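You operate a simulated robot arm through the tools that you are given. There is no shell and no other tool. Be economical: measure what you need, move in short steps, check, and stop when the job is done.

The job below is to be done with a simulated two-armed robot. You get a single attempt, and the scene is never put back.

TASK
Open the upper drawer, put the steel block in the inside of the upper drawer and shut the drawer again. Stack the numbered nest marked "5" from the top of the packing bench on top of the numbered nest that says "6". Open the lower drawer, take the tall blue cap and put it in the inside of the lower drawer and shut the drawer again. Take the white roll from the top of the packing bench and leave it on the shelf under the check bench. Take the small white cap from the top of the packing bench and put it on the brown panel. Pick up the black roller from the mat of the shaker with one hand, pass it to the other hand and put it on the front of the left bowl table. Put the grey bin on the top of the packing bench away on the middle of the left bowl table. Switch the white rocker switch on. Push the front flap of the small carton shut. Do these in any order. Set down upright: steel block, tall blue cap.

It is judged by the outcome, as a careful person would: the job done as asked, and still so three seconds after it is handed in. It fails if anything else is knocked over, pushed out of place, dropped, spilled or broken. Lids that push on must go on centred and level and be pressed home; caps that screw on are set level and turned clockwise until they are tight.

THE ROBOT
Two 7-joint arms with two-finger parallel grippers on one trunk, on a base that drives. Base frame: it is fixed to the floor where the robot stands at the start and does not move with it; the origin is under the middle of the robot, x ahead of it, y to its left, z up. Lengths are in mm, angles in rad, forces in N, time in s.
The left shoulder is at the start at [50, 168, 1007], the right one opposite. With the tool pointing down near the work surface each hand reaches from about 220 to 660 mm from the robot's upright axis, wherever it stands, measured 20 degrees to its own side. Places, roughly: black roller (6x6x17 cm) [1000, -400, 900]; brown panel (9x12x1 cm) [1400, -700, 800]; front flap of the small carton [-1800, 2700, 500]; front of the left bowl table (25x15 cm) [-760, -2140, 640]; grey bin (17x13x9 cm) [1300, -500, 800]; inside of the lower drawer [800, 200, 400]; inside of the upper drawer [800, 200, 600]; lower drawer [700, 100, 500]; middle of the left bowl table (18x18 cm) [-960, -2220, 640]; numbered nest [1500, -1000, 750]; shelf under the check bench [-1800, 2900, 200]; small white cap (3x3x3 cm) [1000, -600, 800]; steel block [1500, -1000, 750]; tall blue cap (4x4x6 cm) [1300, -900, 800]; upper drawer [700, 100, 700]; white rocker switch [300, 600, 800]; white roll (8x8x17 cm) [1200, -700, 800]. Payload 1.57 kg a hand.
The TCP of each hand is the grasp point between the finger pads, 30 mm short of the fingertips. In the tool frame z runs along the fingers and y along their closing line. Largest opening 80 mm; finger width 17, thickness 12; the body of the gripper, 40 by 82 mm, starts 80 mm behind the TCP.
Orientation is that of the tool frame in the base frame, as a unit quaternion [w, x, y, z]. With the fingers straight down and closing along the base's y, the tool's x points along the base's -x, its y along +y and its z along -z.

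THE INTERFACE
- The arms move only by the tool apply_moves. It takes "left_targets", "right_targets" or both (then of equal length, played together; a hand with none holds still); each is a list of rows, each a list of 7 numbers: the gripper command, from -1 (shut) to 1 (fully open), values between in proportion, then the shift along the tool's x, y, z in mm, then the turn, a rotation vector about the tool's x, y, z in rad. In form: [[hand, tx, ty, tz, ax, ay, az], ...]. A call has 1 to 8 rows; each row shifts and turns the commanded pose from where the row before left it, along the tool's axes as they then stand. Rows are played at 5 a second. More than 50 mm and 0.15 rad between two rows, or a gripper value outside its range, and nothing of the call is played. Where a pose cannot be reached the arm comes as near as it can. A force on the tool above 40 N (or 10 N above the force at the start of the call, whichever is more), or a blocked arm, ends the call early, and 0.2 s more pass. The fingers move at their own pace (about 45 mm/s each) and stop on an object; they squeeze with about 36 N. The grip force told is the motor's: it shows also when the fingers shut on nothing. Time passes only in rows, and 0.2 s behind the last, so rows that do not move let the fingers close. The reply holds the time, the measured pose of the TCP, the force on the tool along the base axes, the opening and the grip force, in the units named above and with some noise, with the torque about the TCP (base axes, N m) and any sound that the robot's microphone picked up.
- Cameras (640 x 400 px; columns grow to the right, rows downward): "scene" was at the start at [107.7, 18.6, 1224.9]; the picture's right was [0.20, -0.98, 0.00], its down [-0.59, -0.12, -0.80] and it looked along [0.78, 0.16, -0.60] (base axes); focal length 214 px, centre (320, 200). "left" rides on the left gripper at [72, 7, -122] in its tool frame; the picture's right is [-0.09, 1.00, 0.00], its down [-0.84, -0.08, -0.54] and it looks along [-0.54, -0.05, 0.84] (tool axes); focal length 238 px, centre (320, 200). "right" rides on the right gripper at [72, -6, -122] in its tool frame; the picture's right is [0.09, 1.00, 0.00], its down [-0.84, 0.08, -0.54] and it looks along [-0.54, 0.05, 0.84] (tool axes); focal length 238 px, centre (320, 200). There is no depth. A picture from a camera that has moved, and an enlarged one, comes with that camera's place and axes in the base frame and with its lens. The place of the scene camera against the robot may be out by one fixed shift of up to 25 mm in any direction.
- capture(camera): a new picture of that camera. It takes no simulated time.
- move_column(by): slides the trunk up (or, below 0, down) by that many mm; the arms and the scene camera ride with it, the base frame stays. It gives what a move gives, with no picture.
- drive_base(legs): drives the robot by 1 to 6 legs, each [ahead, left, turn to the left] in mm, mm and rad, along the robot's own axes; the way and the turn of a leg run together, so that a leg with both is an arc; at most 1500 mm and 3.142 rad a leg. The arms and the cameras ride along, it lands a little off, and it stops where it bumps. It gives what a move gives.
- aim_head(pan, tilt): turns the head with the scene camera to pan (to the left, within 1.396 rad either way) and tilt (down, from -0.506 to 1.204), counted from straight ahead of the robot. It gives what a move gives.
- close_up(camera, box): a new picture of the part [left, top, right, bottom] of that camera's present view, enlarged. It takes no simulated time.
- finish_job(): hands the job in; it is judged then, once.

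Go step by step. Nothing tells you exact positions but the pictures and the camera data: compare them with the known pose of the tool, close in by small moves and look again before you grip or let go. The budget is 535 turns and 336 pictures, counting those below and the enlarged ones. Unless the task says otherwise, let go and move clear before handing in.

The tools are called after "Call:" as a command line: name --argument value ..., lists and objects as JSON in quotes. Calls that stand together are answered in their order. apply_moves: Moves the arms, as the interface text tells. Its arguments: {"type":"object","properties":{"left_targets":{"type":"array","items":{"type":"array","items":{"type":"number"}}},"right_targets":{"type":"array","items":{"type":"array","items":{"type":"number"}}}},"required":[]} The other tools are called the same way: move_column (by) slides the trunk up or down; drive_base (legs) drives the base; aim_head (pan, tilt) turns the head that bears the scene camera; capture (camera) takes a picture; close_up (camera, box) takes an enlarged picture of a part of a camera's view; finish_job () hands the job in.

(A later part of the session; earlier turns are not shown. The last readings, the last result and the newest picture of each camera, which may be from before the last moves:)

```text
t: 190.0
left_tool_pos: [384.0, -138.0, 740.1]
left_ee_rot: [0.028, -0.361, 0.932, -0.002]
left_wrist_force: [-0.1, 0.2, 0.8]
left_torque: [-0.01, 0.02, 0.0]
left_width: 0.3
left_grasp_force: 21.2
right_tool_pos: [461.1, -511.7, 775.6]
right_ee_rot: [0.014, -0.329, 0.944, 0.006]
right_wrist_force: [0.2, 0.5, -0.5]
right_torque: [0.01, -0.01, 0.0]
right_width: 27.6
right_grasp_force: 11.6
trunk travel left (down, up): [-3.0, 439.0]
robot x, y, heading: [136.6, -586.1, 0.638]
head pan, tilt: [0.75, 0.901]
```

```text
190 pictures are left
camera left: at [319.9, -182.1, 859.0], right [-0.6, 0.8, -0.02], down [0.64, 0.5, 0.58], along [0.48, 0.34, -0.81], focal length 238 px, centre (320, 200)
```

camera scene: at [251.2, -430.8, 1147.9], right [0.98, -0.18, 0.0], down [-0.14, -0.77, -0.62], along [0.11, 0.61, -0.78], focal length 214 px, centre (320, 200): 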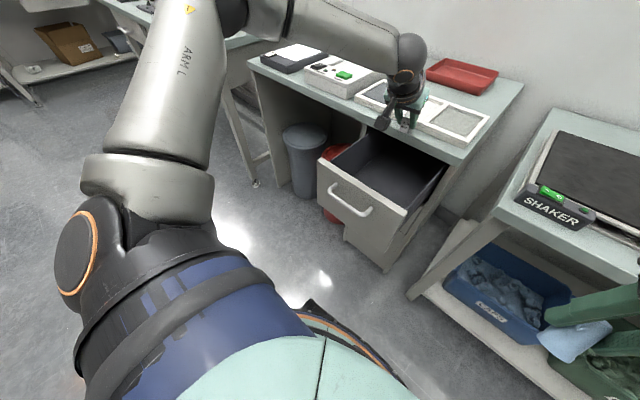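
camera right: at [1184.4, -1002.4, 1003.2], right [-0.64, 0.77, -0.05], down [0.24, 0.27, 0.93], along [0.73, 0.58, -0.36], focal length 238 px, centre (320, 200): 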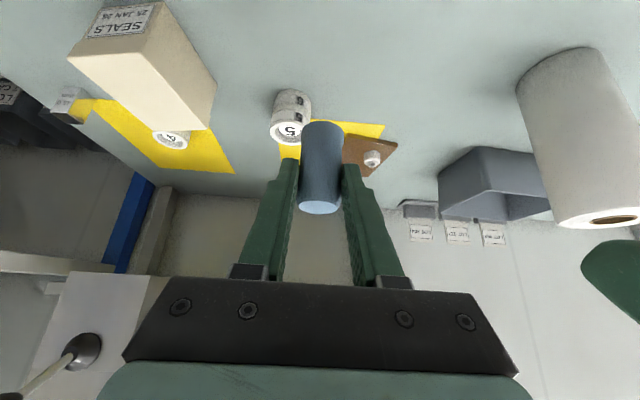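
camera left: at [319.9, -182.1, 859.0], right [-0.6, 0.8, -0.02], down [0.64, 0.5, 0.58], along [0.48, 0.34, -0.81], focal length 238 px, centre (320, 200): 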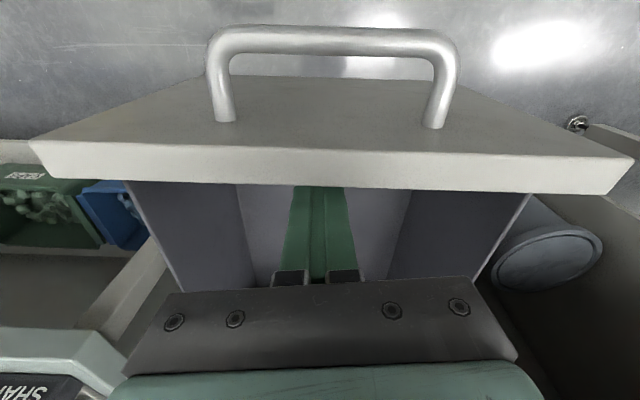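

Drawer is now ~295 mm open. Go up and over to the block for an upright re-grip.

Call:
drive_base --legs '[[25, 0, 0]]'

Call:
move_column --by 170

Call:
drive_base --legs '[[130, 5, 0]]'

Call:
apply_moves --left_targets '[[0.3, -40, 0, 0, 0, 0, 0], [0.3, -40, 0, 0, 0, 0, 0]]'

Call:
capture --camera "left"

```text
t: 190.8
left_tool_pos: [404.0, -123.1, 739.6]
left_ee_rot: [0.026, -0.362, 0.932, -0.004]
left_wrist_force: [0.3, -1.1, -0.8]
left_torque: [0.01, -0.02, 0.01]
left_width: 0.0
left_grasp_force: 22.0
right_tool_pos: [481.6, -498.1, 776.7]
right_ee_rot: [0.013, -0.329, 0.944, 0.006]
right_wrist_force: [0.3, -0.1, 0.0]
right_torque: [0.01, -0.02, 0.0]
right_width: 27.8
right_grasp_force: 12.7
trunk travel left (down, up): [-3.0, 439.0]
robot x, y, heading: [159.5, -573.8, 0.635]
head pan, tilt: [0.75, 0.901]
```

```text
t: 192.7
left_tool_pos: [404.0, -124.3, 908.7]
left_ee_rot: [0.028, -0.361, 0.932, -0.003]
left_wrist_force: [-0.2, -0.4, 0.3]
left_torque: [0.01, 0.01, 0.0]
left_width: 0.1
left_grasp_force: 21.2
right_tool_pos: [482.5, -497.1, 945.6]
right_ee_rot: [0.014, -0.33, 0.944, 0.006]
right_wrist_force: [-0.4, -0.2, -0.4]
right_torque: [0.05, -0.01, -0.01]
right_width: 27.6
right_grasp_force: 11.9
trunk travel left (down, up): [-173.0, 269.0]
robot x, y, heading: [163.4, -576.3, 0.639]
head pan, tilt: [0.75, 0.901]
```

```text
t: 194.0
left_tool_pos: [504.2, -43.5, 909.6]
left_ee_rot: [0.028, -0.361, 0.932, -0.003]
left_wrist_force: [-0.4, 0.0, -0.1]
left_torque: [-0.01, 0.02, 0.05]
left_width: 0.3
left_grasp_force: 21.6
right_tool_pos: [581.5, -415.5, 945.1]
right_ee_rot: [0.014, -0.329, 0.944, 0.005]
right_wrist_force: [1.3, 0.2, 0.0]
right_torque: [-0.02, 0.0, 0.02]
right_width: 27.8
right_grasp_force: 12.7
trunk travel left (down, up): [-173.0, 269.0]
robot x, y, heading: [255.3, -499.1, 0.637]
head pan, tilt: [0.75, 0.901]
```

```text
t: 194.6
left_tool_pos: [558.5, 10.9, 913.0]
left_ee_rot: [0.028, -0.361, 0.932, -0.004]
left_wrist_force: [-1.0, 0.2, 0.3]
left_torque: [0.01, 0.0, 0.0]
left_width: 50.0
left_grasp_force: 0.1
left hand out of reach, approached as far as the arm can: row 2
right_tool_pos: [580.6, -416.5, 945.9]
right_ee_rot: [0.014, -0.329, 0.944, 0.005]
right_wrist_force: [0.2, -0.3, -0.5]
right_torque: [-0.01, -0.01, -0.04]
right_width: 27.4
right_grasp_force: 12.6
trunk travel left (down, up): [-173.0, 269.0]
robot x, y, heading: [257.9, -497.6, 0.642]
head pan, tilt: [0.75, 0.901]
```

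```text
189 pictures are left
camera left: at [495.0, -33.2, 1032.2], right [-0.6, 0.8, -0.02], down [0.64, 0.5, 0.58], along [0.48, 0.34, -0.81], focal length 238 px, centre (320, 200)
```

left: 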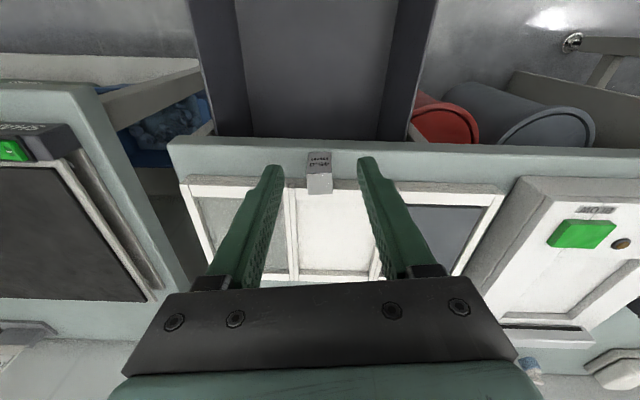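

Laterally aligned; the block is ~36 mm further ahead. Drive 35 ahead and lower.

Call:
drive_base --legs '[[35, 0, 0]]'

Call:
apply_moves --left_targets '[[0.3, 0, 0, 10, 0, 0.055, 0], [0.3, 0, 0, 20, 0, 0, 0]]'

Call:
capture --camera "left"

```text
t: 195.5
left_tool_pos: [587.0, 31.1, 913.9]
left_ee_rot: [0.028, -0.361, 0.932, -0.004]
left_wrist_force: [-0.2, -0.6, -0.3]
left_torque: [-0.02, -0.04, 0.01]
left_width: 52.0
left_grasp_force: 0.0
right_tool_pos: [611.3, -394.3, 946.5]
right_ee_rot: [0.014, -0.329, 0.944, 0.006]
right_wrist_force: [0.7, -0.8, 0.7]
right_torque: [-0.02, 0.01, 0.01]
right_width: 27.7
right_grasp_force: 12.2
trunk travel left (down, up): [-173.0, 269.0]
robot x, y, heading: [285.1, -477.0, 0.635]
head pan, tilt: [0.75, 0.901]
```

```text
t: 196.1
left_tool_pos: [578.5, 30.3, 882.3]
left_ee_rot: [0.003, -0.361, 0.933, -0.013]
left_wrist_force: [-0.5, -0.3, -0.6]
left_torque: [-0.03, 0.04, 0.01]
left_width: 52.2
left_grasp_force: 0.1
left hand out of reach, approached as far as the arm can: row 1
right_tool_pos: [609.4, -395.7, 945.8]
right_ee_rot: [0.014, -0.329, 0.944, 0.006]
right_wrist_force: [-0.5, 0.3, 0.5]
right_torque: [-0.01, -0.02, 0.01]
right_width: 27.5
right_grasp_force: 11.7
trunk travel left (down, up): [-173.0, 269.0]
robot x, y, heading: [286.6, -472.4, 0.64]
head pan, tilt: [0.75, 0.901]
```

```text
188 pictures are left
camera left: at [519.4, -9.1, 1006.7], right [-0.6, 0.8, -0.03], down [0.66, 0.52, 0.54], along [0.45, 0.31, -0.84], focal length 238 px, centre (320, 200)
```

left: 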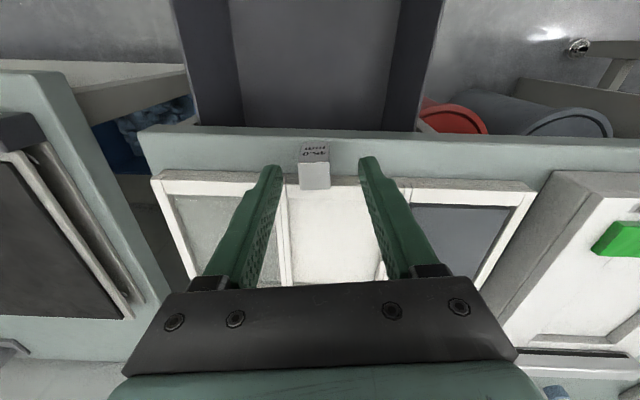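

Call:
drive_base --legs '[[10, -3, 0]]'

Call:
apply_moves --left_targets '[[0.3, 0, 0, 18, 0, 0, 0], [0.3, 0, 0, 15, 0, 0, 0]]'

Call:
capture --camera "left"

```text
t: 196.8
left_tool_pos: [588.7, 33.2, 884.2]
left_ee_rot: [0.003, -0.361, 0.932, -0.013]
left_wrist_force: [-0.1, 0.0, -0.4]
left_torque: [0.04, -0.05, 0.0]
left_width: 51.8
left_grasp_force: 0.0
right_tool_pos: [618.5, -391.6, 946.0]
right_ee_rot: [0.013, -0.329, 0.944, 0.006]
right_wrist_force: [-0.5, 0.2, -0.1]
right_torque: [0.04, -0.01, 0.0]
right_width: 27.8
right_grasp_force: 11.9
trunk travel left (down, up): [-173.0, 269.0]
robot x, y, heading: [296.8, -473.0, 0.645]
head pan, tilt: [0.75, 0.901]
```

```text
t: 197.4
left_tool_pos: [587.1, 33.0, 851.1]
left_ee_rot: [0.005, -0.361, 0.932, -0.014]
left_wrist_force: [1.3, -0.1, 0.7]
left_torque: [-0.01, -0.04, 0.01]
left_width: 51.9
left_grasp_force: 0.1
right_tool_pos: [619.4, -392.9, 945.1]
right_ee_rot: [0.013, -0.329, 0.944, 0.006]
right_wrist_force: [0.1, -0.7, -0.1]
right_torque: [0.03, -0.01, -0.04]
right_width: 27.5
right_grasp_force: 11.7
trunk travel left (down, up): [-173.0, 269.0]
robot x, y, heading: [292.2, -471.7, 0.634]
head pan, tilt: [0.75, 0.901]
```

```text
187 pictures are left
camera left: at [527.1, -6.8, 974.5], right [-0.6, 0.8, -0.03], down [0.66, 0.52, 0.54], along [0.45, 0.31, -0.84], focal length 238 px, centre (320, 200)
```

left: 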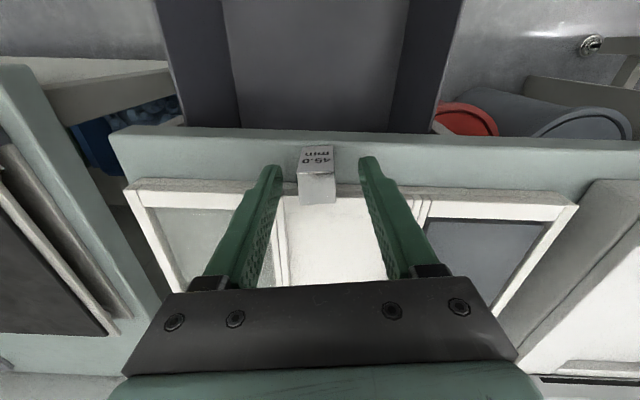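

Call:
apply_moves --left_targets '[[0.3, -2, -1, 8, 0, 0, 0], [-1, 0, 0, 0, 0, 0, 0], [-1, 0, 0, 0, 0, 0, 0], [-1, 0, 0, 0, 0, 0, 0], [-1, 0, 0, -20, 0, 0, 0], [-1, 0, 0, -20, 0, 0, 0]]'

Call:
capture --camera "left"

```text
t: 198.8
left_tool_pos: [585.4, 33.4, 885.5]
left_ee_rot: [0.004, -0.361, 0.933, -0.014]
left_wrist_force: [-0.2, 0.6, -1.6]
left_torque: [-0.03, 0.01, 0.02]
left_width: 23.2
left_grasp_force: 35.6
left hand out of reach, approached as far as the arm can: row 1
right_tool_pos: [619.5, -392.5, 946.2]
right_ee_rot: [0.014, -0.329, 0.944, 0.006]
right_wrist_force: [-0.1, -0.1, 0.3]
right_torque: [0.02, 0.01, 0.0]
right_width: 27.8
right_grasp_force: 12.1
trunk travel left (down, up): [-173.0, 269.0]
robot x, y, heading: [294.1, -475.3, 0.639]
head pan, tilt: [0.75, 0.901]
```

```text
186 pictures are left
camera left: at [526.0, -6.4, 1008.6], right [-0.6, 0.8, -0.03], down [0.66, 0.52, 0.54], along [0.45, 0.31, -0.84], focal length 238 px, centre (320, 200)
```

left: 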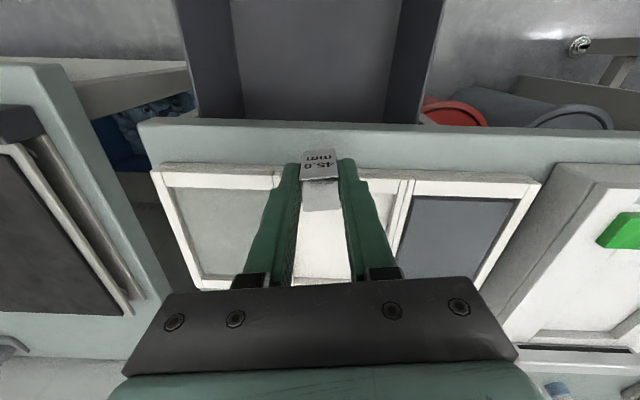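

Block now held upright. Back over the drawer opening and lower.

Call:
drive_base --legs '[[-132, -4, 0]]'

Call:
move_column --by -170

Call:
capture --camera "left"

```text
t: 200.1
left_tool_pos: [484.3, -48.7, 886.4]
left_ee_rot: [0.003, -0.36, 0.933, -0.013]
left_wrist_force: [-0.4, 0.3, -1.5]
left_torque: [-0.02, 0.0, 0.01]
left_width: 23.5
left_grasp_force: 35.5
right_tool_pos: [515.7, -475.0, 946.8]
right_ee_rot: [0.014, -0.328, 0.945, 0.005]
right_wrist_force: [-0.7, -0.7, -0.1]
right_torque: [-0.01, 0.05, -0.02]
right_width: 27.7
right_grasp_force: 11.9
trunk travel left (down, up): [-173.0, 269.0]
robot x, y, heading: [192.5, -556.4, 0.64]
head pan, tilt: [0.75, 0.901]
```

```text
t: 202.0
left_tool_pos: [483.2, -50.0, 715.2]
left_ee_rot: [0.003, -0.359, 0.933, -0.014]
left_wrist_force: [-0.4, 0.0, -2.5]
left_torque: [0.02, -0.04, 0.02]
left_width: 23.4
left_grasp_force: 35.4
right_tool_pos: [516.7, -474.4, 775.7]
right_ee_rot: [0.014, -0.329, 0.944, 0.005]
right_wrist_force: [-0.7, 0.0, 0.8]
right_torque: [-0.01, -0.01, 0.01]
right_width: 27.9
right_grasp_force: 11.8
trunk travel left (down, up): [-3.0, 439.0]
robot x, y, heading: [194.7, -554.5, 0.643]
head pan, tilt: [0.75, 0.901]
```

```text
185 pictures are left
camera left: at [424.3, -88.2, 838.4], right [-0.6, 0.8, -0.03], down [0.66, 0.52, 0.54], along [0.45, 0.31, -0.84], focal length 238 px, centre (320, 200)
```

left: 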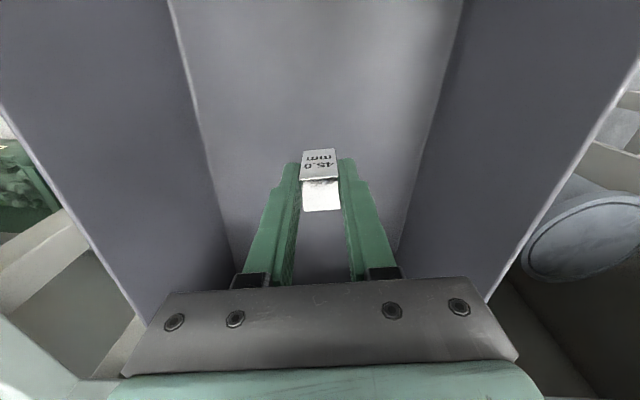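

Call:
apply_moves --left_targets '[[-1, 0, 0, 15, 0, 0, 0], [-1, 0, 0, 15, 0, 0, 0], [-1, 0, 0, 10, 0, 0, 0], [-1, 0, 0, 6, 0, 0, 0], [-1, 0, 0, 5, 0, 0, 0]]'

Call:
capture --camera "left"

```text
t: 203.2
left_tool_pos: [481.8, -51.1, 665.3]
left_ee_rot: [0.004, -0.36, 0.933, -0.015]
left_wrist_force: [0.1, -0.2, -1.6]
left_torque: [-0.01, -0.03, 0.01]
left_width: 23.2
left_grasp_force: 35.5
right_tool_pos: [516.5, -474.3, 776.9]
right_ee_rot: [0.014, -0.328, 0.945, 0.005]
right_wrist_force: [0.1, 0.6, -0.4]
right_torque: [0.03, -0.03, 0.01]
right_width: 27.8
right_grasp_force: 12.1
trunk travel left (down, up): [-3.0, 439.0]
robot x, y, heading: [193.3, -553.9, 0.641]
head pan, tilt: [0.75, 0.901]
```

```text
184 pictures are left
camera left: at [422.7, -90.1, 786.8], right [-0.6, 0.8, -0.03], down [0.66, 0.52, 0.54], along [0.45, 0.31, -0.84], focal length 238 px, centre (320, 200)
```

left: 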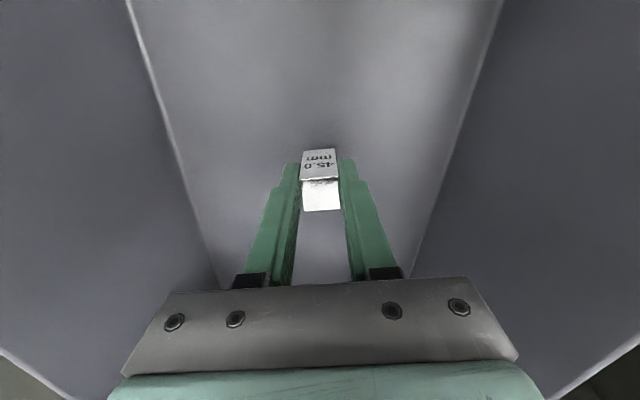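

Call:
apply_moves --left_targets '[[-1, 0, 0, 5, 0, 0, 0], [-1, 0, 0, 4, 0, 0, 0], [-1, 0, 0, 4, 0, 0, 0], [-1, 0, 0, 3, 0, 0, 0], [-1, 0, 0, 3, 0, 0, 0], [-1, 0, 0, 3, 0, 0, 0]]'

Call:
capture --camera "left"

```text
t: 204.6
left_tool_pos: [478.4, -50.9, 643.8]
left_ee_rot: [0.005, -0.359, 0.933, -0.014]
left_wrist_force: [0.5, 0.5, -1.2]
left_torque: [0.0, -0.01, -0.03]
left_width: 23.4
left_grasp_force: 35.4
left hand out of reach, approached as far as the arm can: row 1, 5
right_tool_pos: [516.6, -474.1, 776.2]
right_ee_rot: [0.014, -0.328, 0.945, 0.004]
right_wrist_force: [0.6, -0.3, 0.6]
right_torque: [-0.01, 0.0, 0.0]
right_width: 27.9
right_grasp_force: 12.6
trunk travel left (down, up): [-3.0, 439.0]
robot x, y, heading: [193.9, -551.1, 0.638]
head pan, tilt: [0.75, 0.901]
```

```text
183 pictures are left
camera left: at [418.2, -90.5, 766.5], right [-0.6, 0.8, -0.03], down [0.66, 0.52, 0.54], along [0.45, 0.31, -0.84], focal length 238 px, centre (320, 200)
```

left: 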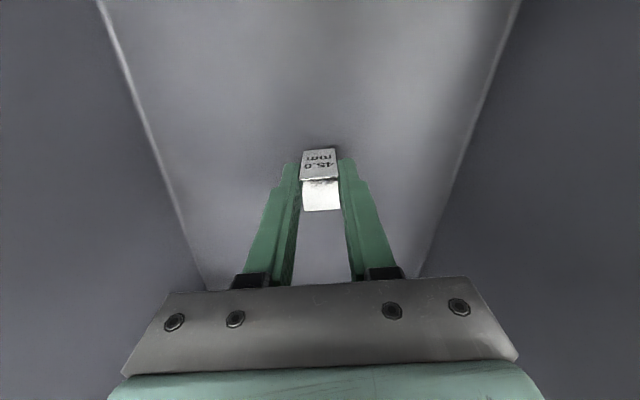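

Call:
apply_moves --left_targets '[[-1, 0, 0, 3, 0, 0, 0], [-1, 0, 0, 3, 0, 0, 0], [-1, 0, 0, 3, 0, 0, 0], [-1, 0, 0, 2, 0, 0, 0]]'

Call:
close_up --camera "left" --box '[240, 100, 400, 200]'

```text
t: 205.6
left_tool_pos: [477.0, -52.7, 638.8]
left_ee_rot: [0.009, -0.359, 0.933, -0.013]
left_wrist_force: [0.5, 0.9, 30.0]
left_torque: [0.31, 0.2, -0.02]
left_width: 23.6
left_grasp_force: 35.4
left hand out of reach, approached as far as the arm can: row 3
right_tool_pos: [515.9, -475.2, 776.5]
right_ee_rot: [0.015, -0.329, 0.944, 0.006]
right_wrist_force: [0.3, 0.4, 0.5]
right_torque: [-0.01, 0.01, 0.02]
right_width: 27.7
right_grasp_force: 11.8
trunk travel left (down, up): [-3.0, 439.0]
robot x, y, heading: [189.2, -550.6, 0.639]
head pan, tilt: [0.75, 0.901]
```

```text
4.00 times, centred on (320, 150) of left
camera zoom: at [415.6, -92.2, 760.9], right [-0.6, 0.8, -0.03], down [0.66, 0.51, 0.55], along [0.46, 0.31, -0.83], focal length 953 px, centre (320, 400)
```

zoom: 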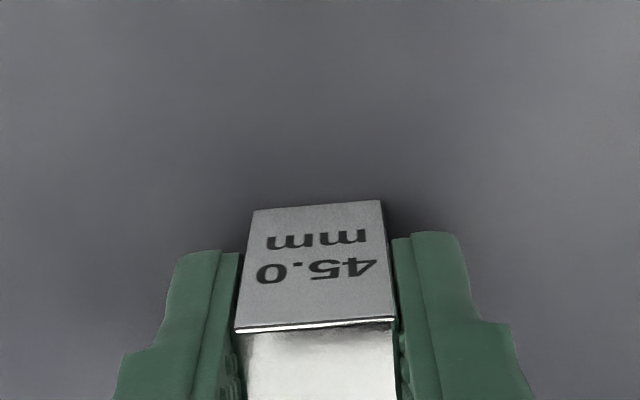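

On the drawer floor (30 N). Ease, release, rise.

Call:
apply_moves --left_targets '[[-1, 0, 0, -1.5, 0, 0, 0], [-0.2, 0, 0, 0, 0, 0, 0], [0.2, 0, 0, 0, 0, 0, 0], [0.2, 0, 0, -20, 0, 0, 0], [0.2, 0, 0, -30, 0, 0, 0], [0.2, 0, 0, -30, 0, 0, 0]]'

Call:
capture --camera "left"

```text
t: 207.0
left_tool_pos: [472.6, -51.5, 716.7]
left_ee_rot: [0.004, -0.359, 0.933, -0.013]
left_wrist_force: [0.2, 0.1, 0.0]
left_torque: [0.02, 0.05, 0.0]
left_width: 48.0
left_grasp_force: 0.0
right_tool_pos: [516.5, -474.4, 776.2]
right_ee_rot: [0.014, -0.327, 0.945, 0.005]
right_wrist_force: [0.3, -0.4, -0.2]
right_torque: [0.03, -0.02, -0.01]
right_width: 27.5
right_grasp_force: 12.3
trunk travel left (down, up): [-3.0, 439.0]
robot x, y, heading: [188.8, -547.5, 0.637]
head pan, tilt: [0.75, 0.901]
```

```text
181 pictures are left
camera left: at [414.6, -89.5, 839.3], right [-0.6, 0.8, -0.03], down [0.66, 0.52, 0.54], along [0.45, 0.3, -0.84], focal length 238 px, centre (320, 200)
```

left: 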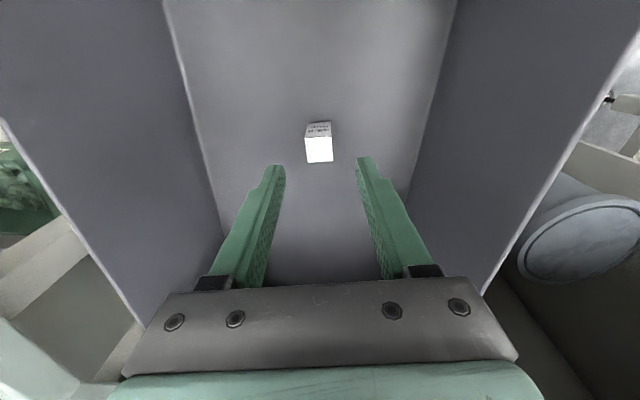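

Block stands in the drawer. Now retract, get in front of the handle with closed fingers, and push it shut.

Call:
move_column --by 110

Call:
apply_moves --left_targets '[[-1, 40, 0, 0, 0, 0, 0], [-1, 40, 0, 0, 0, 0, 0], [-1, 40, 0, 0, 0, 0, 0]]'

Call:
drive_base --legs '[[-95, 0, 0]]'

Call:
capture --camera "left"

```text
t: 208.5
left_tool_pos: [473.7, -50.7, 826.7]
left_ee_rot: [0.003, -0.361, 0.933, -0.013]
left_wrist_force: [0.1, 0.5, -0.5]
left_torque: [0.0, 0.04, 0.01]
left_width: 47.9
left_grasp_force: 0.1
right_tool_pos: [516.8, -474.5, 886.6]
right_ee_rot: [0.013, -0.329, 0.944, 0.006]
right_wrist_force: [-0.2, 0.4, 0.0]
right_torque: [0.02, 0.01, -0.01]
right_width: 27.7
right_grasp_force: 12.6
trunk travel left (down, up): [-113.0, 329.0]
robot x, y, heading: [196.7, -553.6, 0.641]
head pan, tilt: [0.75, 0.901]
```

```text
t: 209.3
left_tool_pos: [386.3, -131.4, 825.8]
left_ee_rot: [0.003, -0.359, 0.933, -0.014]
left_wrist_force: [-0.4, 0.3, 1.0]
left_torque: [0.03, -0.01, 0.0]
left_width: 0.0
left_grasp_force: 12.5
right_tool_pos: [517.1, -474.2, 884.9]
right_ee_rot: [0.014, -0.328, 0.945, 0.006]
right_wrist_force: [-0.4, -0.7, -0.9]
right_torque: [0.04, -0.01, 0.02]
right_width: 27.9
right_grasp_force: 11.6
trunk travel left (down, up): [-113.0, 329.0]
robot x, y, heading: [192.3, -554.5, 0.639]
head pan, tilt: [0.75, 0.901]
```

```text
t: 210.4
left_tool_pos: [310.5, -186.7, 826.8]
left_ee_rot: [0.004, -0.361, 0.932, -0.014]
left_wrist_force: [1.0, 0.7, -0.1]
left_torque: [0.01, -0.06, -0.01]
left_width: 0.0
left_grasp_force: 21.1
right_tool_pos: [442.0, -529.3, 886.5]
right_ee_rot: [0.013, -0.328, 0.944, 0.006]
right_wrist_force: [-0.2, 0.6, -0.8]
right_torque: [0.0, 0.0, 0.03]
right_width: 27.8
right_grasp_force: 11.9
trunk travel left (down, up): [-113.0, 329.0]
robot x, y, heading: [116.5, -607.7, 0.634]
head pan, tilt: [0.75, 0.901]
```

```text
180 pictures are left
camera left: at [250.7, -225.4, 948.0], right [-0.6, 0.8, -0.03], down [0.66, 0.52, 0.54], along [0.45, 0.31, -0.84], focal length 238 px, centre (320, 200)
```

left: 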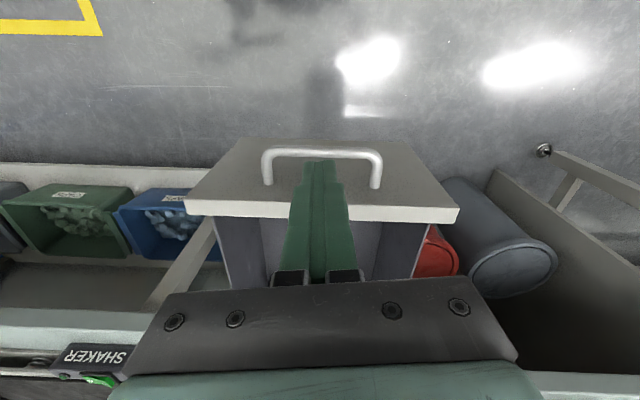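

Call:
apply_moves --left_targets '[[-1, 15, 0, 0, 0, 0, 0]]'

Call:
move_column --by -87

Call:
capture --camera "left"

```text
t: 210.8
left_tool_pos: [299.5, -196.2, 825.1]
left_ee_rot: [0.003, -0.36, 0.933, -0.014]
left_wrist_force: [0.2, 0.0, -0.3]
left_torque: [-0.03, -0.02, 0.01]
left_width: 0.1
left_grasp_force: 21.8
right_tool_pos: [440.1, -530.2, 886.4]
right_ee_rot: [0.014, -0.329, 0.944, 0.006]
right_wrist_force: [-0.4, -0.3, -1.0]
right_torque: [-0.02, 0.0, -0.01]
right_width: 27.9
right_grasp_force: 12.3
trunk travel left (down, up): [-113.0, 329.0]
robot x, y, heading: [117.0, -607.0, 0.641]
head pan, tilt: [0.75, 0.901]
```

```text
t: 212.0
left_tool_pos: [299.3, -195.7, 737.8]
left_ee_rot: [0.003, -0.361, 0.933, -0.013]
left_wrist_force: [-0.2, -0.7, 0.4]
left_torque: [0.0, 0.01, -0.02]
left_width: 0.0
left_grasp_force: 21.4
right_tool_pos: [441.2, -530.4, 799.1]
right_ee_rot: [0.014, -0.328, 0.944, 0.006]
right_wrist_force: [-0.3, -0.3, 0.2]
right_torque: [-0.02, -0.04, 0.01]
right_width: 27.6
right_grasp_force: 12.0
trunk travel left (down, up): [-26.0, 416.0]
robot x, y, heading: [118.7, -611.2, 0.639]
head pan, tilt: [0.75, 0.901]
```

```text
179 pictures are left
camera left: at [240.0, -235.1, 860.5], right [-0.6, 0.8, -0.03], down [0.66, 0.52, 0.54], along [0.45, 0.31, -0.84], focal length 238 px, centre (320, 200)
```

left: 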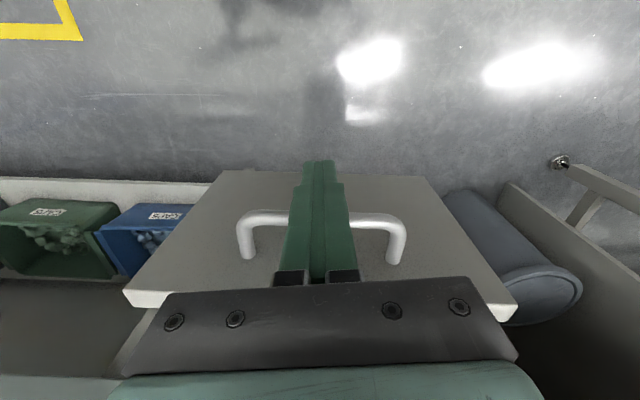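

Fingers are in front of the bar. Raise the right hand for clearance, then push by driving ahead.

Call:
apply_moves --right_targets '[[-1, 0, 0, -45, 0, 0, 0], [-1, 0, 0, -45, 0, 0, 0], [-1, 0, 0, -45, 0, 0, 0]]'

Call:
drive_base --legs '[[100, 0, 0], [100, 0, 0]]'

Call:
capture --camera "left"

```text
t: 212.8
left_tool_pos: [299.1, -196.7, 736.7]
left_ee_rot: [0.003, -0.36, 0.933, -0.014]
left_wrist_force: [-0.5, 0.3, -0.7]
left_torque: [0.03, 0.07, -0.02]
left_width: 0.0
left_grasp_force: 21.2
right_tool_pos: [435.9, -530.4, 935.1]
right_ee_rot: [0.014, -0.329, 0.944, 0.006]
right_wrist_force: [-0.2, -1.1, 0.1]
right_torque: [0.01, 0.01, 0.0]
right_width: 27.5
right_grasp_force: 11.4
trunk travel left (down, up): [-26.0, 416.0]
robot x, y, heading: [116.5, -609.0, 0.639]
head pan, tilt: [0.75, 0.901]
```

```text
t: 214.7
left_tool_pos: [460.0, -76.7, 737.9]
left_ee_rot: [0.004, -0.36, 0.933, -0.014]
left_wrist_force: [-0.3, 0.2, 0.2]
left_torque: [0.0, 0.06, 0.01]
left_width: 0.0
left_grasp_force: 21.0
right_tool_pos: [595.1, -411.1, 933.3]
right_ee_rot: [0.014, -0.329, 0.944, 0.005]
right_wrist_force: [-0.1, 0.0, -0.1]
right_torque: [0.01, 0.0, 0.02]
right_width: 27.8
right_grasp_force: 11.8
trunk travel left (down, up): [-26.0, 416.0]
robot x, y, heading: [279.2, -490.3, 0.638]
head pan, tilt: [0.75, 0.901]
```

```text
178 pictures are left
camera left: at [400.8, -116.3, 860.5], right [-0.6, 0.8, -0.03], down [0.66, 0.52, 0.54], along [0.45, 0.31, -0.84], focal length 238 px, centre (320, 200)
```

left: 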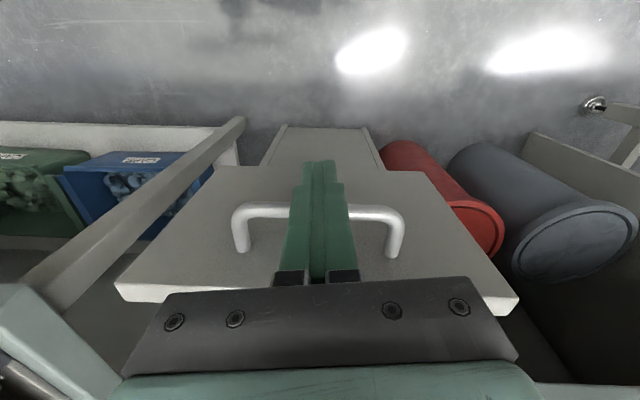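

Call:
drive_base --legs '[[90, 0, 0]]'

Call:
capture --camera "left"

Call:
capture --camera "scene"

```text
t: 215.8
left_tool_pos: [531.9, -23.3, 738.2]
left_ee_rot: [0.003, -0.361, 0.933, -0.014]
left_wrist_force: [-0.3, 0.4, -0.6]
left_torque: [-0.01, 0.01, 0.04]
left_width: 0.1
left_grasp_force: 21.6
right_tool_pos: [668.3, -358.1, 934.0]
right_ee_rot: [0.014, -0.328, 0.945, 0.006]
right_wrist_force: [-0.2, -0.8, 0.5]
right_torque: [0.01, -0.01, 0.03]
right_width: 27.5
right_grasp_force: 12.5
trunk travel left (down, up): [-26.0, 416.0]
robot x, y, heading: [352.3, -433.9, 0.64]
head pan, tilt: [0.75, 0.901]
```

```text
177 pictures are left
camera left: at [472.7, -62.6, 860.4], right [-0.6, 0.8, -0.03], down [0.66, 0.52, 0.54], along [0.45, 0.31, -0.84], focal length 238 px, centre (320, 200)
```

left: 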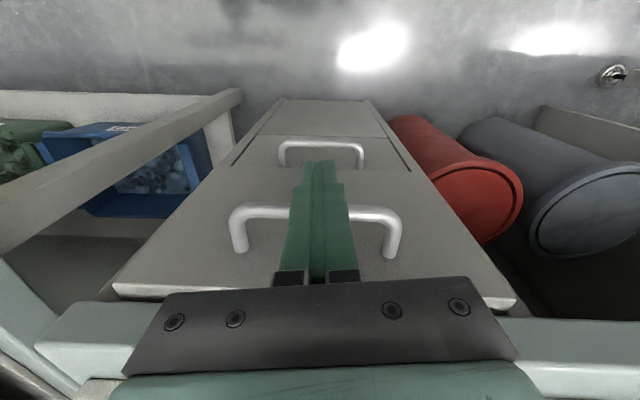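

```text
176 pictures are left
camera scene: at [378.8, -337.7, 1055.6], right [0.98, -0.18, 0.0], down [-0.14, -0.77, -0.62], along [0.11, 0.61, -0.78], focal length 214 px, centre (320, 200)
```

scene: 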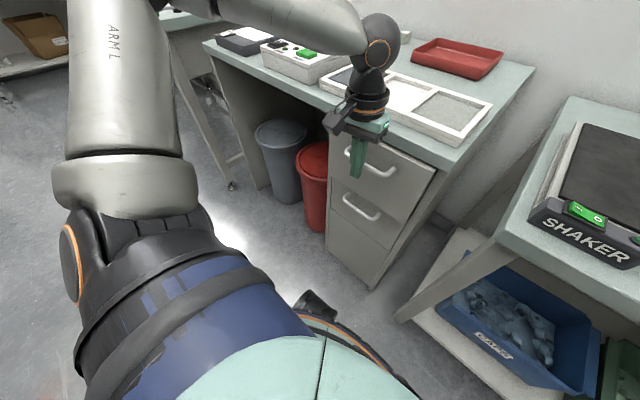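

Call:
drive_base --legs '[[22, 0, 0]]'

Call:
apply_moves --left_targets '[[-1, -5, 0, 0, 0, 0, 0], [-1, -5, 0, 0, 0, 0, 0], [-1, -5, 0, 0, 0, 0, 0]]'

Call:
capture --camera "left"

```text
t: 216.6
left_tool_pos: [549.7, -10.6, 737.6]
left_ee_rot: [0.003, -0.36, 0.933, -0.014]
left_wrist_force: [-0.4, 0.2, -0.2]
left_torque: [-0.01, -0.01, 0.03]
left_width: 0.0
left_grasp_force: 21.1
right_tool_pos: [685.3, -344.9, 934.3]
right_ee_rot: [0.014, -0.329, 0.944, 0.005]
right_wrist_force: [-0.3, 0.3, -0.5]
right_torque: [0.01, 0.01, 0.02]
right_width: 27.6
right_grasp_force: 12.2
trunk travel left (down, up): [-26.0, 416.0]
robot x, y, heading: [369.1, -420.6, 0.64]
head pan, tilt: [0.75, 0.901]
```

```text
t: 217.4
left_tool_pos: [553.8, -8.0, 736.5]
left_ee_rot: [-0.01, -0.36, 0.933, -0.016]
left_wrist_force: [-6.1, -4.9, 1.7]
left_torque: [0.04, 0.05, -0.06]
left_width: 0.0
left_grasp_force: 20.7
right_tool_pos: [684.3, -345.6, 934.4]
right_ee_rot: [0.014, -0.33, 0.944, 0.007]
right_wrist_force: [0.2, -0.5, -0.1]
right_torque: [0.01, -0.01, -0.03]
right_width: 27.5
right_grasp_force: 12.1
trunk travel left (down, up): [-26.0, 416.0]
robot x, y, heading: [370.1, -424.0, 0.643]
head pan, tilt: [0.75, 0.901]
stopped in row 3 (left hand): the force on the tool passed its limit at 45 N (the readings are from after the stop); the commanded pose is now the measured one
```

```text
175 pictures are left
camera left: at [495.9, -44.8, 860.5], right [-0.6, 0.8, -0.03], down [0.68, 0.52, 0.52], along [0.43, 0.29, -0.85], focal length 238 px, centre (320, 200)
```

left: 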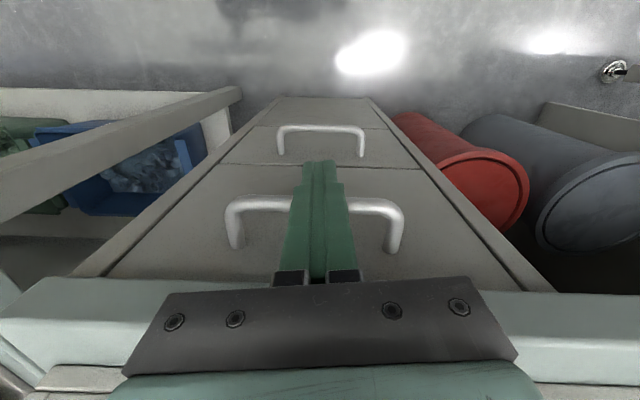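

Upper drawer is shut. Next the lower drawer (handle z≈545). Back off and rotate the left hand to the handle-gripping posture.

Call:
drive_base --legs '[[-215, 0, 0]]'

Call:
apply_moves --left_targets '[[0, 0, 0, -10, -0.0573, -0.0573, 0.1216], [0, 0, 0, 0, -0.0573, -0.0573, 0.1216], [0, 0, 0, 0, -0.0573, -0.0573, 0.1216], [0, 0, 0, 0, -0.0573, -0.0573, 0.1216], [0, 0, 0, 0, -0.0573, -0.0573, 0.1216], [0, 0, 0, 0, -0.0573, -0.0573, 0.1216]]'

Call:
apply_moves --left_targets '[[0, 0, 0, 0, -0.0573, -0.0573, 0.1216], [0, 0, 0, 0, -0.0573, -0.0573, 0.1216], [0, 0, 0, 0, -0.0573, -0.0573, 0.1216], [0, 0, 0, 0, -0.0573, -0.0573, 0.1216], [0, 0, 0, 0, -0.0573, -0.0573, 0.1216], [0, 0, 0, 0, -0.0573, -0.0573, 0.1216]]'

Call:
capture --camera "left"

```text
t: 219.1
left_tool_pos: [381.0, -135.8, 736.3]
left_ee_rot: [-0.007, -0.359, 0.933, -0.016]
left_wrist_force: [0.0, -1.0, -0.7]
left_torque: [0.0, 0.02, -0.01]
left_width: 0.0
left_grasp_force: 21.5
right_tool_pos: [509.9, -474.8, 934.6]
right_ee_rot: [0.013, -0.328, 0.945, 0.006]
right_wrist_force: [-0.5, 0.2, -0.3]
right_torque: [0.01, -0.01, -0.02]
right_width: 27.5
right_grasp_force: 11.7
trunk travel left (down, up): [-26.0, 416.0]
robot x, y, heading: [196.2, -555.3, 0.635]
head pan, tilt: [0.75, 0.901]
```

```text
t: 220.4
left_tool_pos: [380.8, -136.3, 745.8]
left_ee_rot: [0.096, 0.005, 0.975, 0.199]
left_wrist_force: [-0.3, -0.4, -0.1]
left_torque: [0.04, -0.03, -0.02]
left_width: 39.7
left_grasp_force: 0.1
right_tool_pos: [511.3, -476.3, 934.2]
right_ee_rot: [0.013, -0.328, 0.944, 0.006]
right_wrist_force: [-0.4, 0.6, 0.7]
right_torque: [-0.06, 0.02, -0.01]
right_width: 27.5
right_grasp_force: 11.6
trunk travel left (down, up): [-26.0, 416.0]
robot x, y, heading: [193.3, -551.9, 0.636]
head pan, tilt: [0.75, 0.901]
```

```text
t: 221.8
left_tool_pos: [400.4, -123.8, 749.6]
left_ee_rot: [0.179, 0.367, 0.832, 0.375]
left_wrist_force: [-1.2, -0.5, -0.6]
left_torque: [0.01, 0.0, -0.04]
left_width: 40.0
left_grasp_force: 0.1
left hand out of reach, approached as far as the arm can: row 5, 6
right_tool_pos: [510.7, -475.9, 933.4]
right_ee_rot: [0.013, -0.328, 0.945, 0.006]
right_wrist_force: [-0.3, 0.6, -0.4]
right_torque: [0.02, 0.01, -0.01]
right_width: 27.6
right_grasp_force: 11.8
trunk travel left (down, up): [-26.0, 416.0]
robot x, y, heading: [191.8, -553.7, 0.636]
head pan, tilt: [0.75, 0.901]
```

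```text
174 pictures are left
camera left: at [286.5, -126.2, 834.2], right [0.54, 0.38, 0.75], down [0.21, -0.93, 0.32], along [0.82, -0.01, -0.58], focal length 238 px, centre (320, 200)
```

left: 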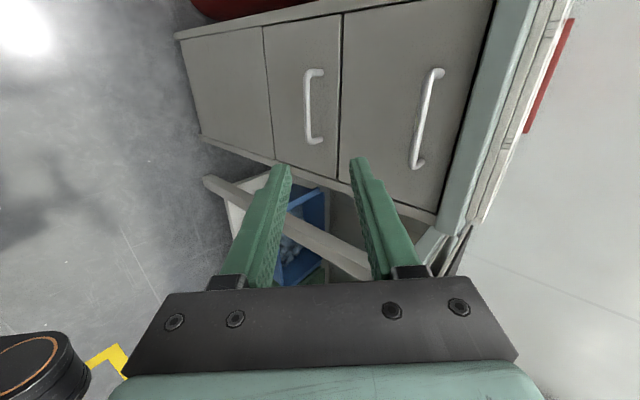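

Lower handle at ~[565, 4, 545]. Approach along the fingers.

Call:
move_column --by -25

Call:
apply_moves --left_targets '[[-0.1, -2, -4, 40, 0, 0, 0], [-0.1, -2, -4, 40, 0, 0, 0], [-0.1, -2, -4, 40, 0, 0, 0], [-0.1, -2, -4, 40, 0, 0, 0]]'

Call:
capture --camera "left"

```text
t: 222.6
left_tool_pos: [400.6, -123.4, 724.9]
left_ee_rot: [0.178, 0.365, 0.833, 0.374]
left_wrist_force: [0.2, -1.1, 0.6]
left_torque: [0.0, -0.01, 0.0]
left_width: 39.8
left_grasp_force: 0.1
right_tool_pos: [510.6, -475.9, 908.4]
right_ee_rot: [0.014, -0.328, 0.945, 0.005]
right_wrist_force: [0.2, 0.5, -0.1]
right_torque: [0.01, -0.01, 0.0]
right_width: 27.7
right_grasp_force: 12.0
trunk travel left (down, up): [-1.0, 441.0]
robot x, y, heading: [192.0, -554.9, 0.639]
head pan, tilt: [0.75, 0.901]
```

```text
t: 223.6
left_tool_pos: [491.0, -57.9, 607.7]
left_ee_rot: [0.179, 0.365, 0.833, 0.375]
left_wrist_force: [0.0, -0.7, 0.1]
left_torque: [0.0, 0.0, -0.01]
left_width: 36.2
left_grasp_force: 0.1
right_tool_pos: [510.8, -474.8, 909.0]
right_ee_rot: [0.014, -0.328, 0.944, 0.005]
right_wrist_force: [-0.1, -0.7, 0.2]
right_torque: [-0.01, -0.07, -0.02]
right_width: 27.6
right_grasp_force: 11.8
trunk travel left (down, up): [-1.0, 441.0]
robot x, y, heading: [195.1, -551.7, 0.643]
head pan, tilt: [0.75, 0.901]
```

```text
173 pictures are left
camera left: at [376.1, -60.1, 692.3], right [0.54, 0.38, 0.75], down [0.21, -0.92, 0.32], along [0.82, -0.01, -0.58], focal length 238 px, centre (320, 200)
```

left: 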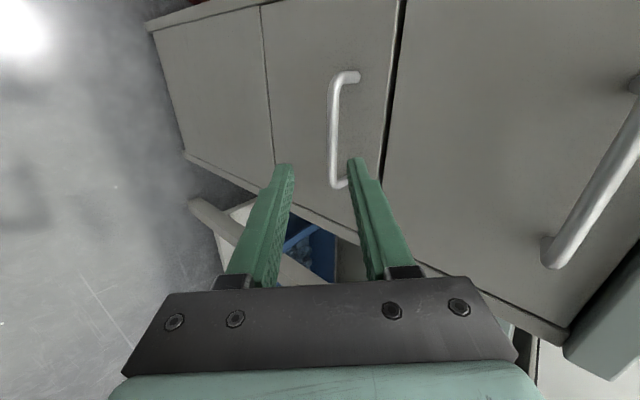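

Call:
apply_moves --left_targets '[[-0.1, 0, 14, 30, 0, 0, 0], [-0.1, 0, 0, 40, 0, 0, 0], [-0.1, 0, 0, 28, 0, 0, 0]]'

Call:
capture --camera "left"

```text
t: 224.4
left_tool_pos: [522.2, 1.0, 586.1]
left_ee_rot: [0.179, 0.366, 0.833, 0.374]
left_wrist_force: [0.2, -0.7, 0.0]
left_torque: [-0.02, 0.02, -0.04]
left_width: 35.8
left_grasp_force: 0.1
left hand out of reach, approached as far as the arm can: row 2, 3
right_tool_pos: [511.1, -475.4, 907.8]
right_ee_rot: [0.014, -0.329, 0.944, 0.006]
right_wrist_force: [0.2, 0.4, 0.3]
right_torque: [0.0, -0.01, -0.01]
right_width: 27.9
right_grasp_force: 12.3
trunk travel left (down, up): [-1.0, 441.0]
robot x, y, heading: [192.8, -554.2, 0.636]
head pan, tilt: [0.75, 0.901]
```

```text
172 pictures are left
camera left: at [407.6, -1.7, 669.1], right [0.54, 0.38, 0.75], down [0.21, -0.92, 0.32], along [0.82, -0.01, -0.58], focal length 238 px, centre (320, 200)
```

left: 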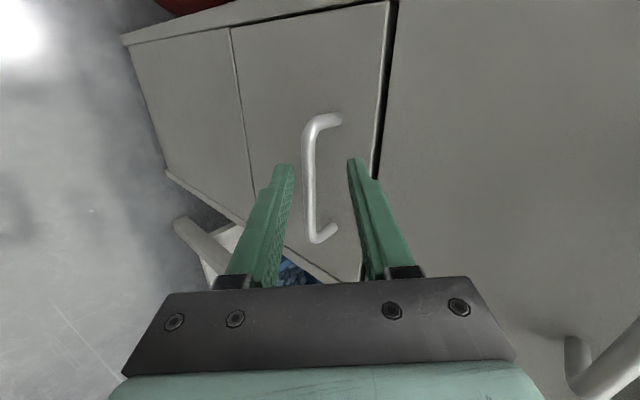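

Call:
drive_base --legs '[[10, -24, 0]]'

Call:
apply_moves --left_targets '[[-0.1, 0, -13, 0, 0, 0, 0], [-0.1, 0, 0, 16, 0, 0, 0], [-0.1, 0, 0, 15, 0, 0, 0]]'

Call:
capture --camera "left"

```text
t: 225.3
left_tool_pos: [544.0, -12.0, 585.7]
left_ee_rot: [0.179, 0.366, 0.833, 0.375]
left_wrist_force: [0.5, 0.5, -0.9]
left_torque: [0.02, 0.02, -0.04]
left_width: 35.9
left_grasp_force: 0.1
right_tool_pos: [533.6, -489.0, 908.9]
right_ee_rot: [0.014, -0.328, 0.945, 0.005]
right_wrist_force: [-0.9, 0.4, -0.2]
right_torque: [-0.02, 0.02, -0.01]
right_width: 27.8
right_grasp_force: 11.6
trunk travel left (down, up): [-1.0, 441.0]
robot x, y, heading: [212.6, -566.1, 0.634]
head pan, tilt: [0.75, 0.901]
```

```text
t: 226.1
left_tool_pos: [534.9, -1.7, 574.6]
left_ee_rot: [0.179, 0.366, 0.833, 0.373]
left_wrist_force: [0.6, -0.3, -0.5]
left_torque: [-0.02, 0.01, 0.0]
left_width: 36.0
left_grasp_force: 0.1
left hand out of reach, approached as far as the arm can: row 2, 3
right_tool_pos: [533.0, -487.9, 909.3]
right_ee_rot: [0.013, -0.329, 0.944, 0.005]
right_wrist_force: [-0.3, 0.7, 0.3]
right_torque: [0.01, -0.02, 0.02]
right_width: 27.7
right_grasp_force: 11.7
trunk travel left (down, up): [-1.0, 441.0]
robot x, y, heading: [217.1, -565.7, 0.638]
head pan, tilt: [0.75, 0.901]
```

```text
171 pictures are left
camera left: at [421.5, -4.1, 659.1], right [0.54, 0.38, 0.75], down [0.21, -0.92, 0.32], along [0.82, -0.01, -0.58], focal length 238 px, centre (320, 200)
```

left: 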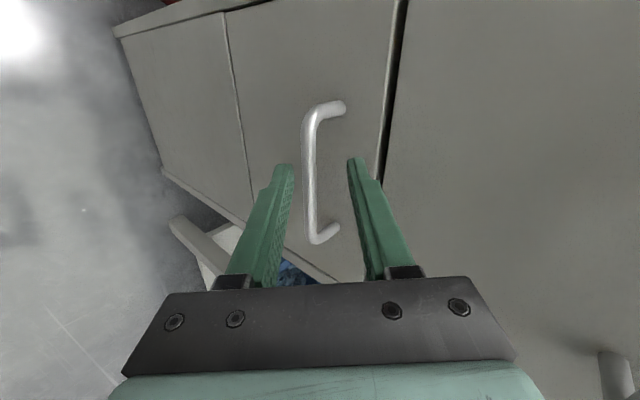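

Likely too close again (arm folded). Back the base 70 mm and extend the arm instead.

Call:
drive_base --legs '[[-75, 0, 0]]'

Call:
apply_moves --left_targets '[[-0.1, -3, 0, 40, 0, 0, 0], [-0.1, -3, 2, 40, 0, 0, 0]]'

Call:
capture --camera "left"

```text
t: 227.1
left_tool_pos: [475.1, -46.5, 574.9]
left_ee_rot: [0.179, 0.366, 0.834, 0.373]
left_wrist_force: [0.0, 0.2, -0.6]
left_torque: [-0.02, -0.01, -0.03]
left_width: 36.1
left_grasp_force: 0.1
right_tool_pos: [473.5, -532.8, 908.1]
right_ee_rot: [0.014, -0.329, 0.944, 0.006]
right_wrist_force: [0.5, 0.2, 0.3]
right_torque: [0.0, 0.0, 0.01]
right_width: 27.7
right_grasp_force: 11.5
trunk travel left (down, up): [-1.0, 441.0]
robot x, y, heading: [156.7, -606.1, 0.636]
head pan, tilt: [0.75, 0.901]
```

```text
t: 227.7
left_tool_pos: [476.2, -12.8, 575.7]
left_ee_rot: [0.18, 0.366, 0.833, 0.373]
left_wrist_force: [0.4, -0.5, 0.7]
left_torque: [0.02, 0.0, 0.02]
left_width: 35.9
left_grasp_force: 0.0
left hand out of reach, approached as far as the arm can: row 1, 2
right_tool_pos: [472.7, -532.0, 908.9]
right_ee_rot: [0.015, -0.328, 0.944, 0.006]
right_wrist_force: [0.8, -0.1, 0.1]
right_torque: [-0.05, -0.03, 0.0]
right_width: 27.5
right_grasp_force: 11.9
trunk travel left (down, up): [-1.0, 441.0]
robot x, y, heading: [154.0, -611.7, 0.636]
head pan, tilt: [0.75, 0.901]
```

```text
170 pictures are left
camera left: at [362.8, -14.9, 659.9], right [0.54, 0.38, 0.75], down [0.21, -0.92, 0.32], along [0.82, -0.01, -0.58], focal length 238 px, centre (320, 200)
```

left: 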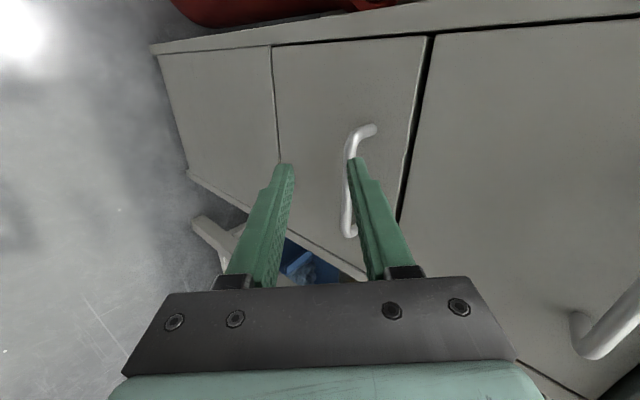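

The wrist limit comes from having to point straight ahead; turning the robot left (so the hand points to its right) will help. Retreat, turn, shift right and re-aim the hand.

Call:
apply_moves --left_targets '[[-0.1, 0, 0, -40, 0, 0, 0], [-0.1, 0, 0, -40, 0, 0, 0]]'

Call:
drive_base --legs '[[0, 0, 0.35], [60, -198, 0]]'

Call:
apply_moves --left_targets '[[-0.1, 0, 0, 0, 0, -0.088, 0.0763], [-0.1, 0, 0, 0, 0, -0.088, 0.0763], [-0.1, 0, 0, 0, 0, -0.088, 0.0763]]'

Call:
capture --camera "left"

```text
t: 228.3
left_tool_pos: [429.0, -52.8, 627.7]
left_ee_rot: [0.178, 0.366, 0.834, 0.373]
left_wrist_force: [-0.5, -0.3, 0.8]
left_torque: [-0.01, 0.01, -0.03]
left_width: 36.0
left_grasp_force: 0.2
right_tool_pos: [473.0, -532.5, 909.2]
right_ee_rot: [0.014, -0.328, 0.945, 0.007]
right_wrist_force: [0.7, 0.3, -0.4]
right_torque: [-0.01, 0.04, 0.0]
right_width: 27.7
right_grasp_force: 12.4
trunk travel left (down, up): [-1.0, 441.0]
robot x, y, heading: [158.2, -610.9, 0.632]
head pan, tilt: [0.75, 0.901]
```

```text
t: 231.8
left_tool_pos: [416.6, -52.2, 627.9]
left_ee_rot: [0.11, 0.214, 0.885, 0.399]
left_wrist_force: [-1.0, -0.1, -0.3]
left_torque: [-0.03, -0.01, 0.01]
left_width: 36.1
left_grasp_force: 0.1
right_tool_pos: [623.8, -485.8, 909.7]
right_ee_rot: [0.013, -0.49, 0.871, 0.008]
right_wrist_force: [-0.5, -0.8, -0.1]
right_torque: [-0.05, 0.01, -0.01]
right_width: 27.8
right_grasp_force: 11.7
trunk travel left (down, up): [-1.0, 441.0]
robot x, y, heading: [358.5, -672.1, 0.993]
head pan, tilt: [0.75, 0.901]
```

```text
t: 232.6
left_tool_pos: [418.6, -51.6, 626.7]
left_ee_rot: [0.179, 0.363, 0.833, 0.377]
left_wrist_force: [0.3, -1.1, -1.3]
left_torque: [0.05, -0.03, -0.03]
left_width: 36.0
left_grasp_force: 0.1
right_tool_pos: [624.0, -486.6, 909.3]
right_ee_rot: [0.012, -0.49, 0.872, 0.007]
right_wrist_force: [-0.3, -0.2, -0.2]
right_torque: [-0.04, 0.0, 0.03]
right_width: 27.7
right_grasp_force: 11.9
trunk travel left (down, up): [-1.0, 441.0]
robot x, y, heading: [352.8, -669.3, 0.992]
head pan, tilt: [0.75, 0.901]
```

```text
169 pictures are left
camera left: at [302.8, -55.1, 711.3], right [0.53, 0.38, 0.76], down [0.21, -0.92, 0.31], along [0.82, 0.0, -0.57], focal length 238 px, centre (320, 200)
```

left: 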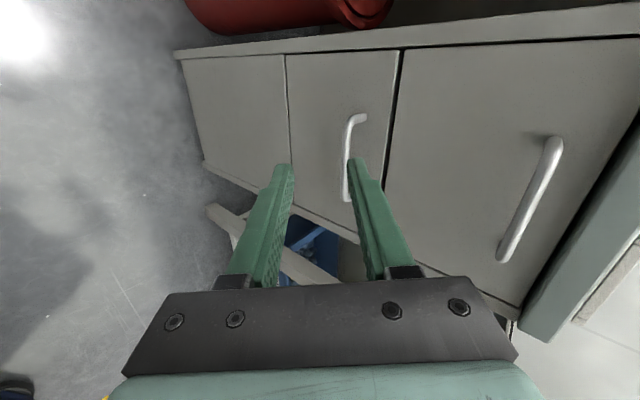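

Call:
apply_moves --left_targets '[[-0.1, -25, 8, 25, 0, 0, 0], [-0.1, -25, 8, 25, 0, 0, 0], [-0.1, 0, 8, 25, 0, 0, 0]]'

Call:
capture --camera "left"

```text
t: 233.4
left_tool_pos: [504.6, -40.1, 599.5]
left_ee_rot: [0.18, 0.362, 0.833, 0.378]
left_wrist_force: [0.5, -0.1, -0.3]
left_torque: [0.01, -0.01, -0.02]
left_width: 35.9
left_grasp_force: 0.1
right_tool_pos: [623.8, -485.9, 908.9]
right_ee_rot: [0.012, -0.49, 0.872, 0.008]
right_wrist_force: [0.0, -0.2, 0.9]
right_torque: [0.01, -0.01, 0.05]
right_width: 27.9
right_grasp_force: 11.7
trunk travel left (down, up): [-1.0, 441.0]
robot x, y, heading: [353.0, -669.6, 0.99]
head pan, tilt: [0.75, 0.901]
```

```text
168 pictures are left
camera left: at [389.7, -42.8, 682.1], right [0.53, 0.38, 0.76], down [0.22, -0.92, 0.31], along [0.82, 0.0, -0.57], focal length 238 px, centre (320, 200)
```

left: 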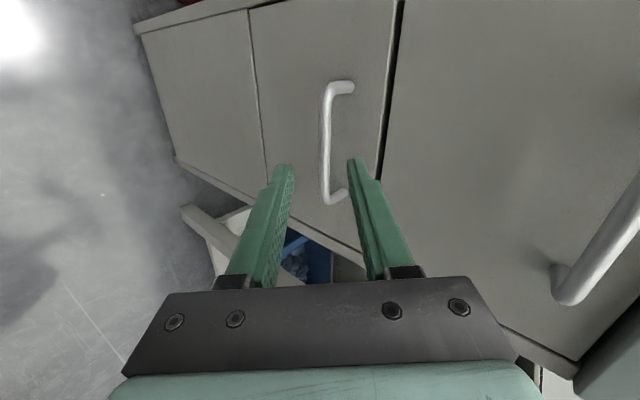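

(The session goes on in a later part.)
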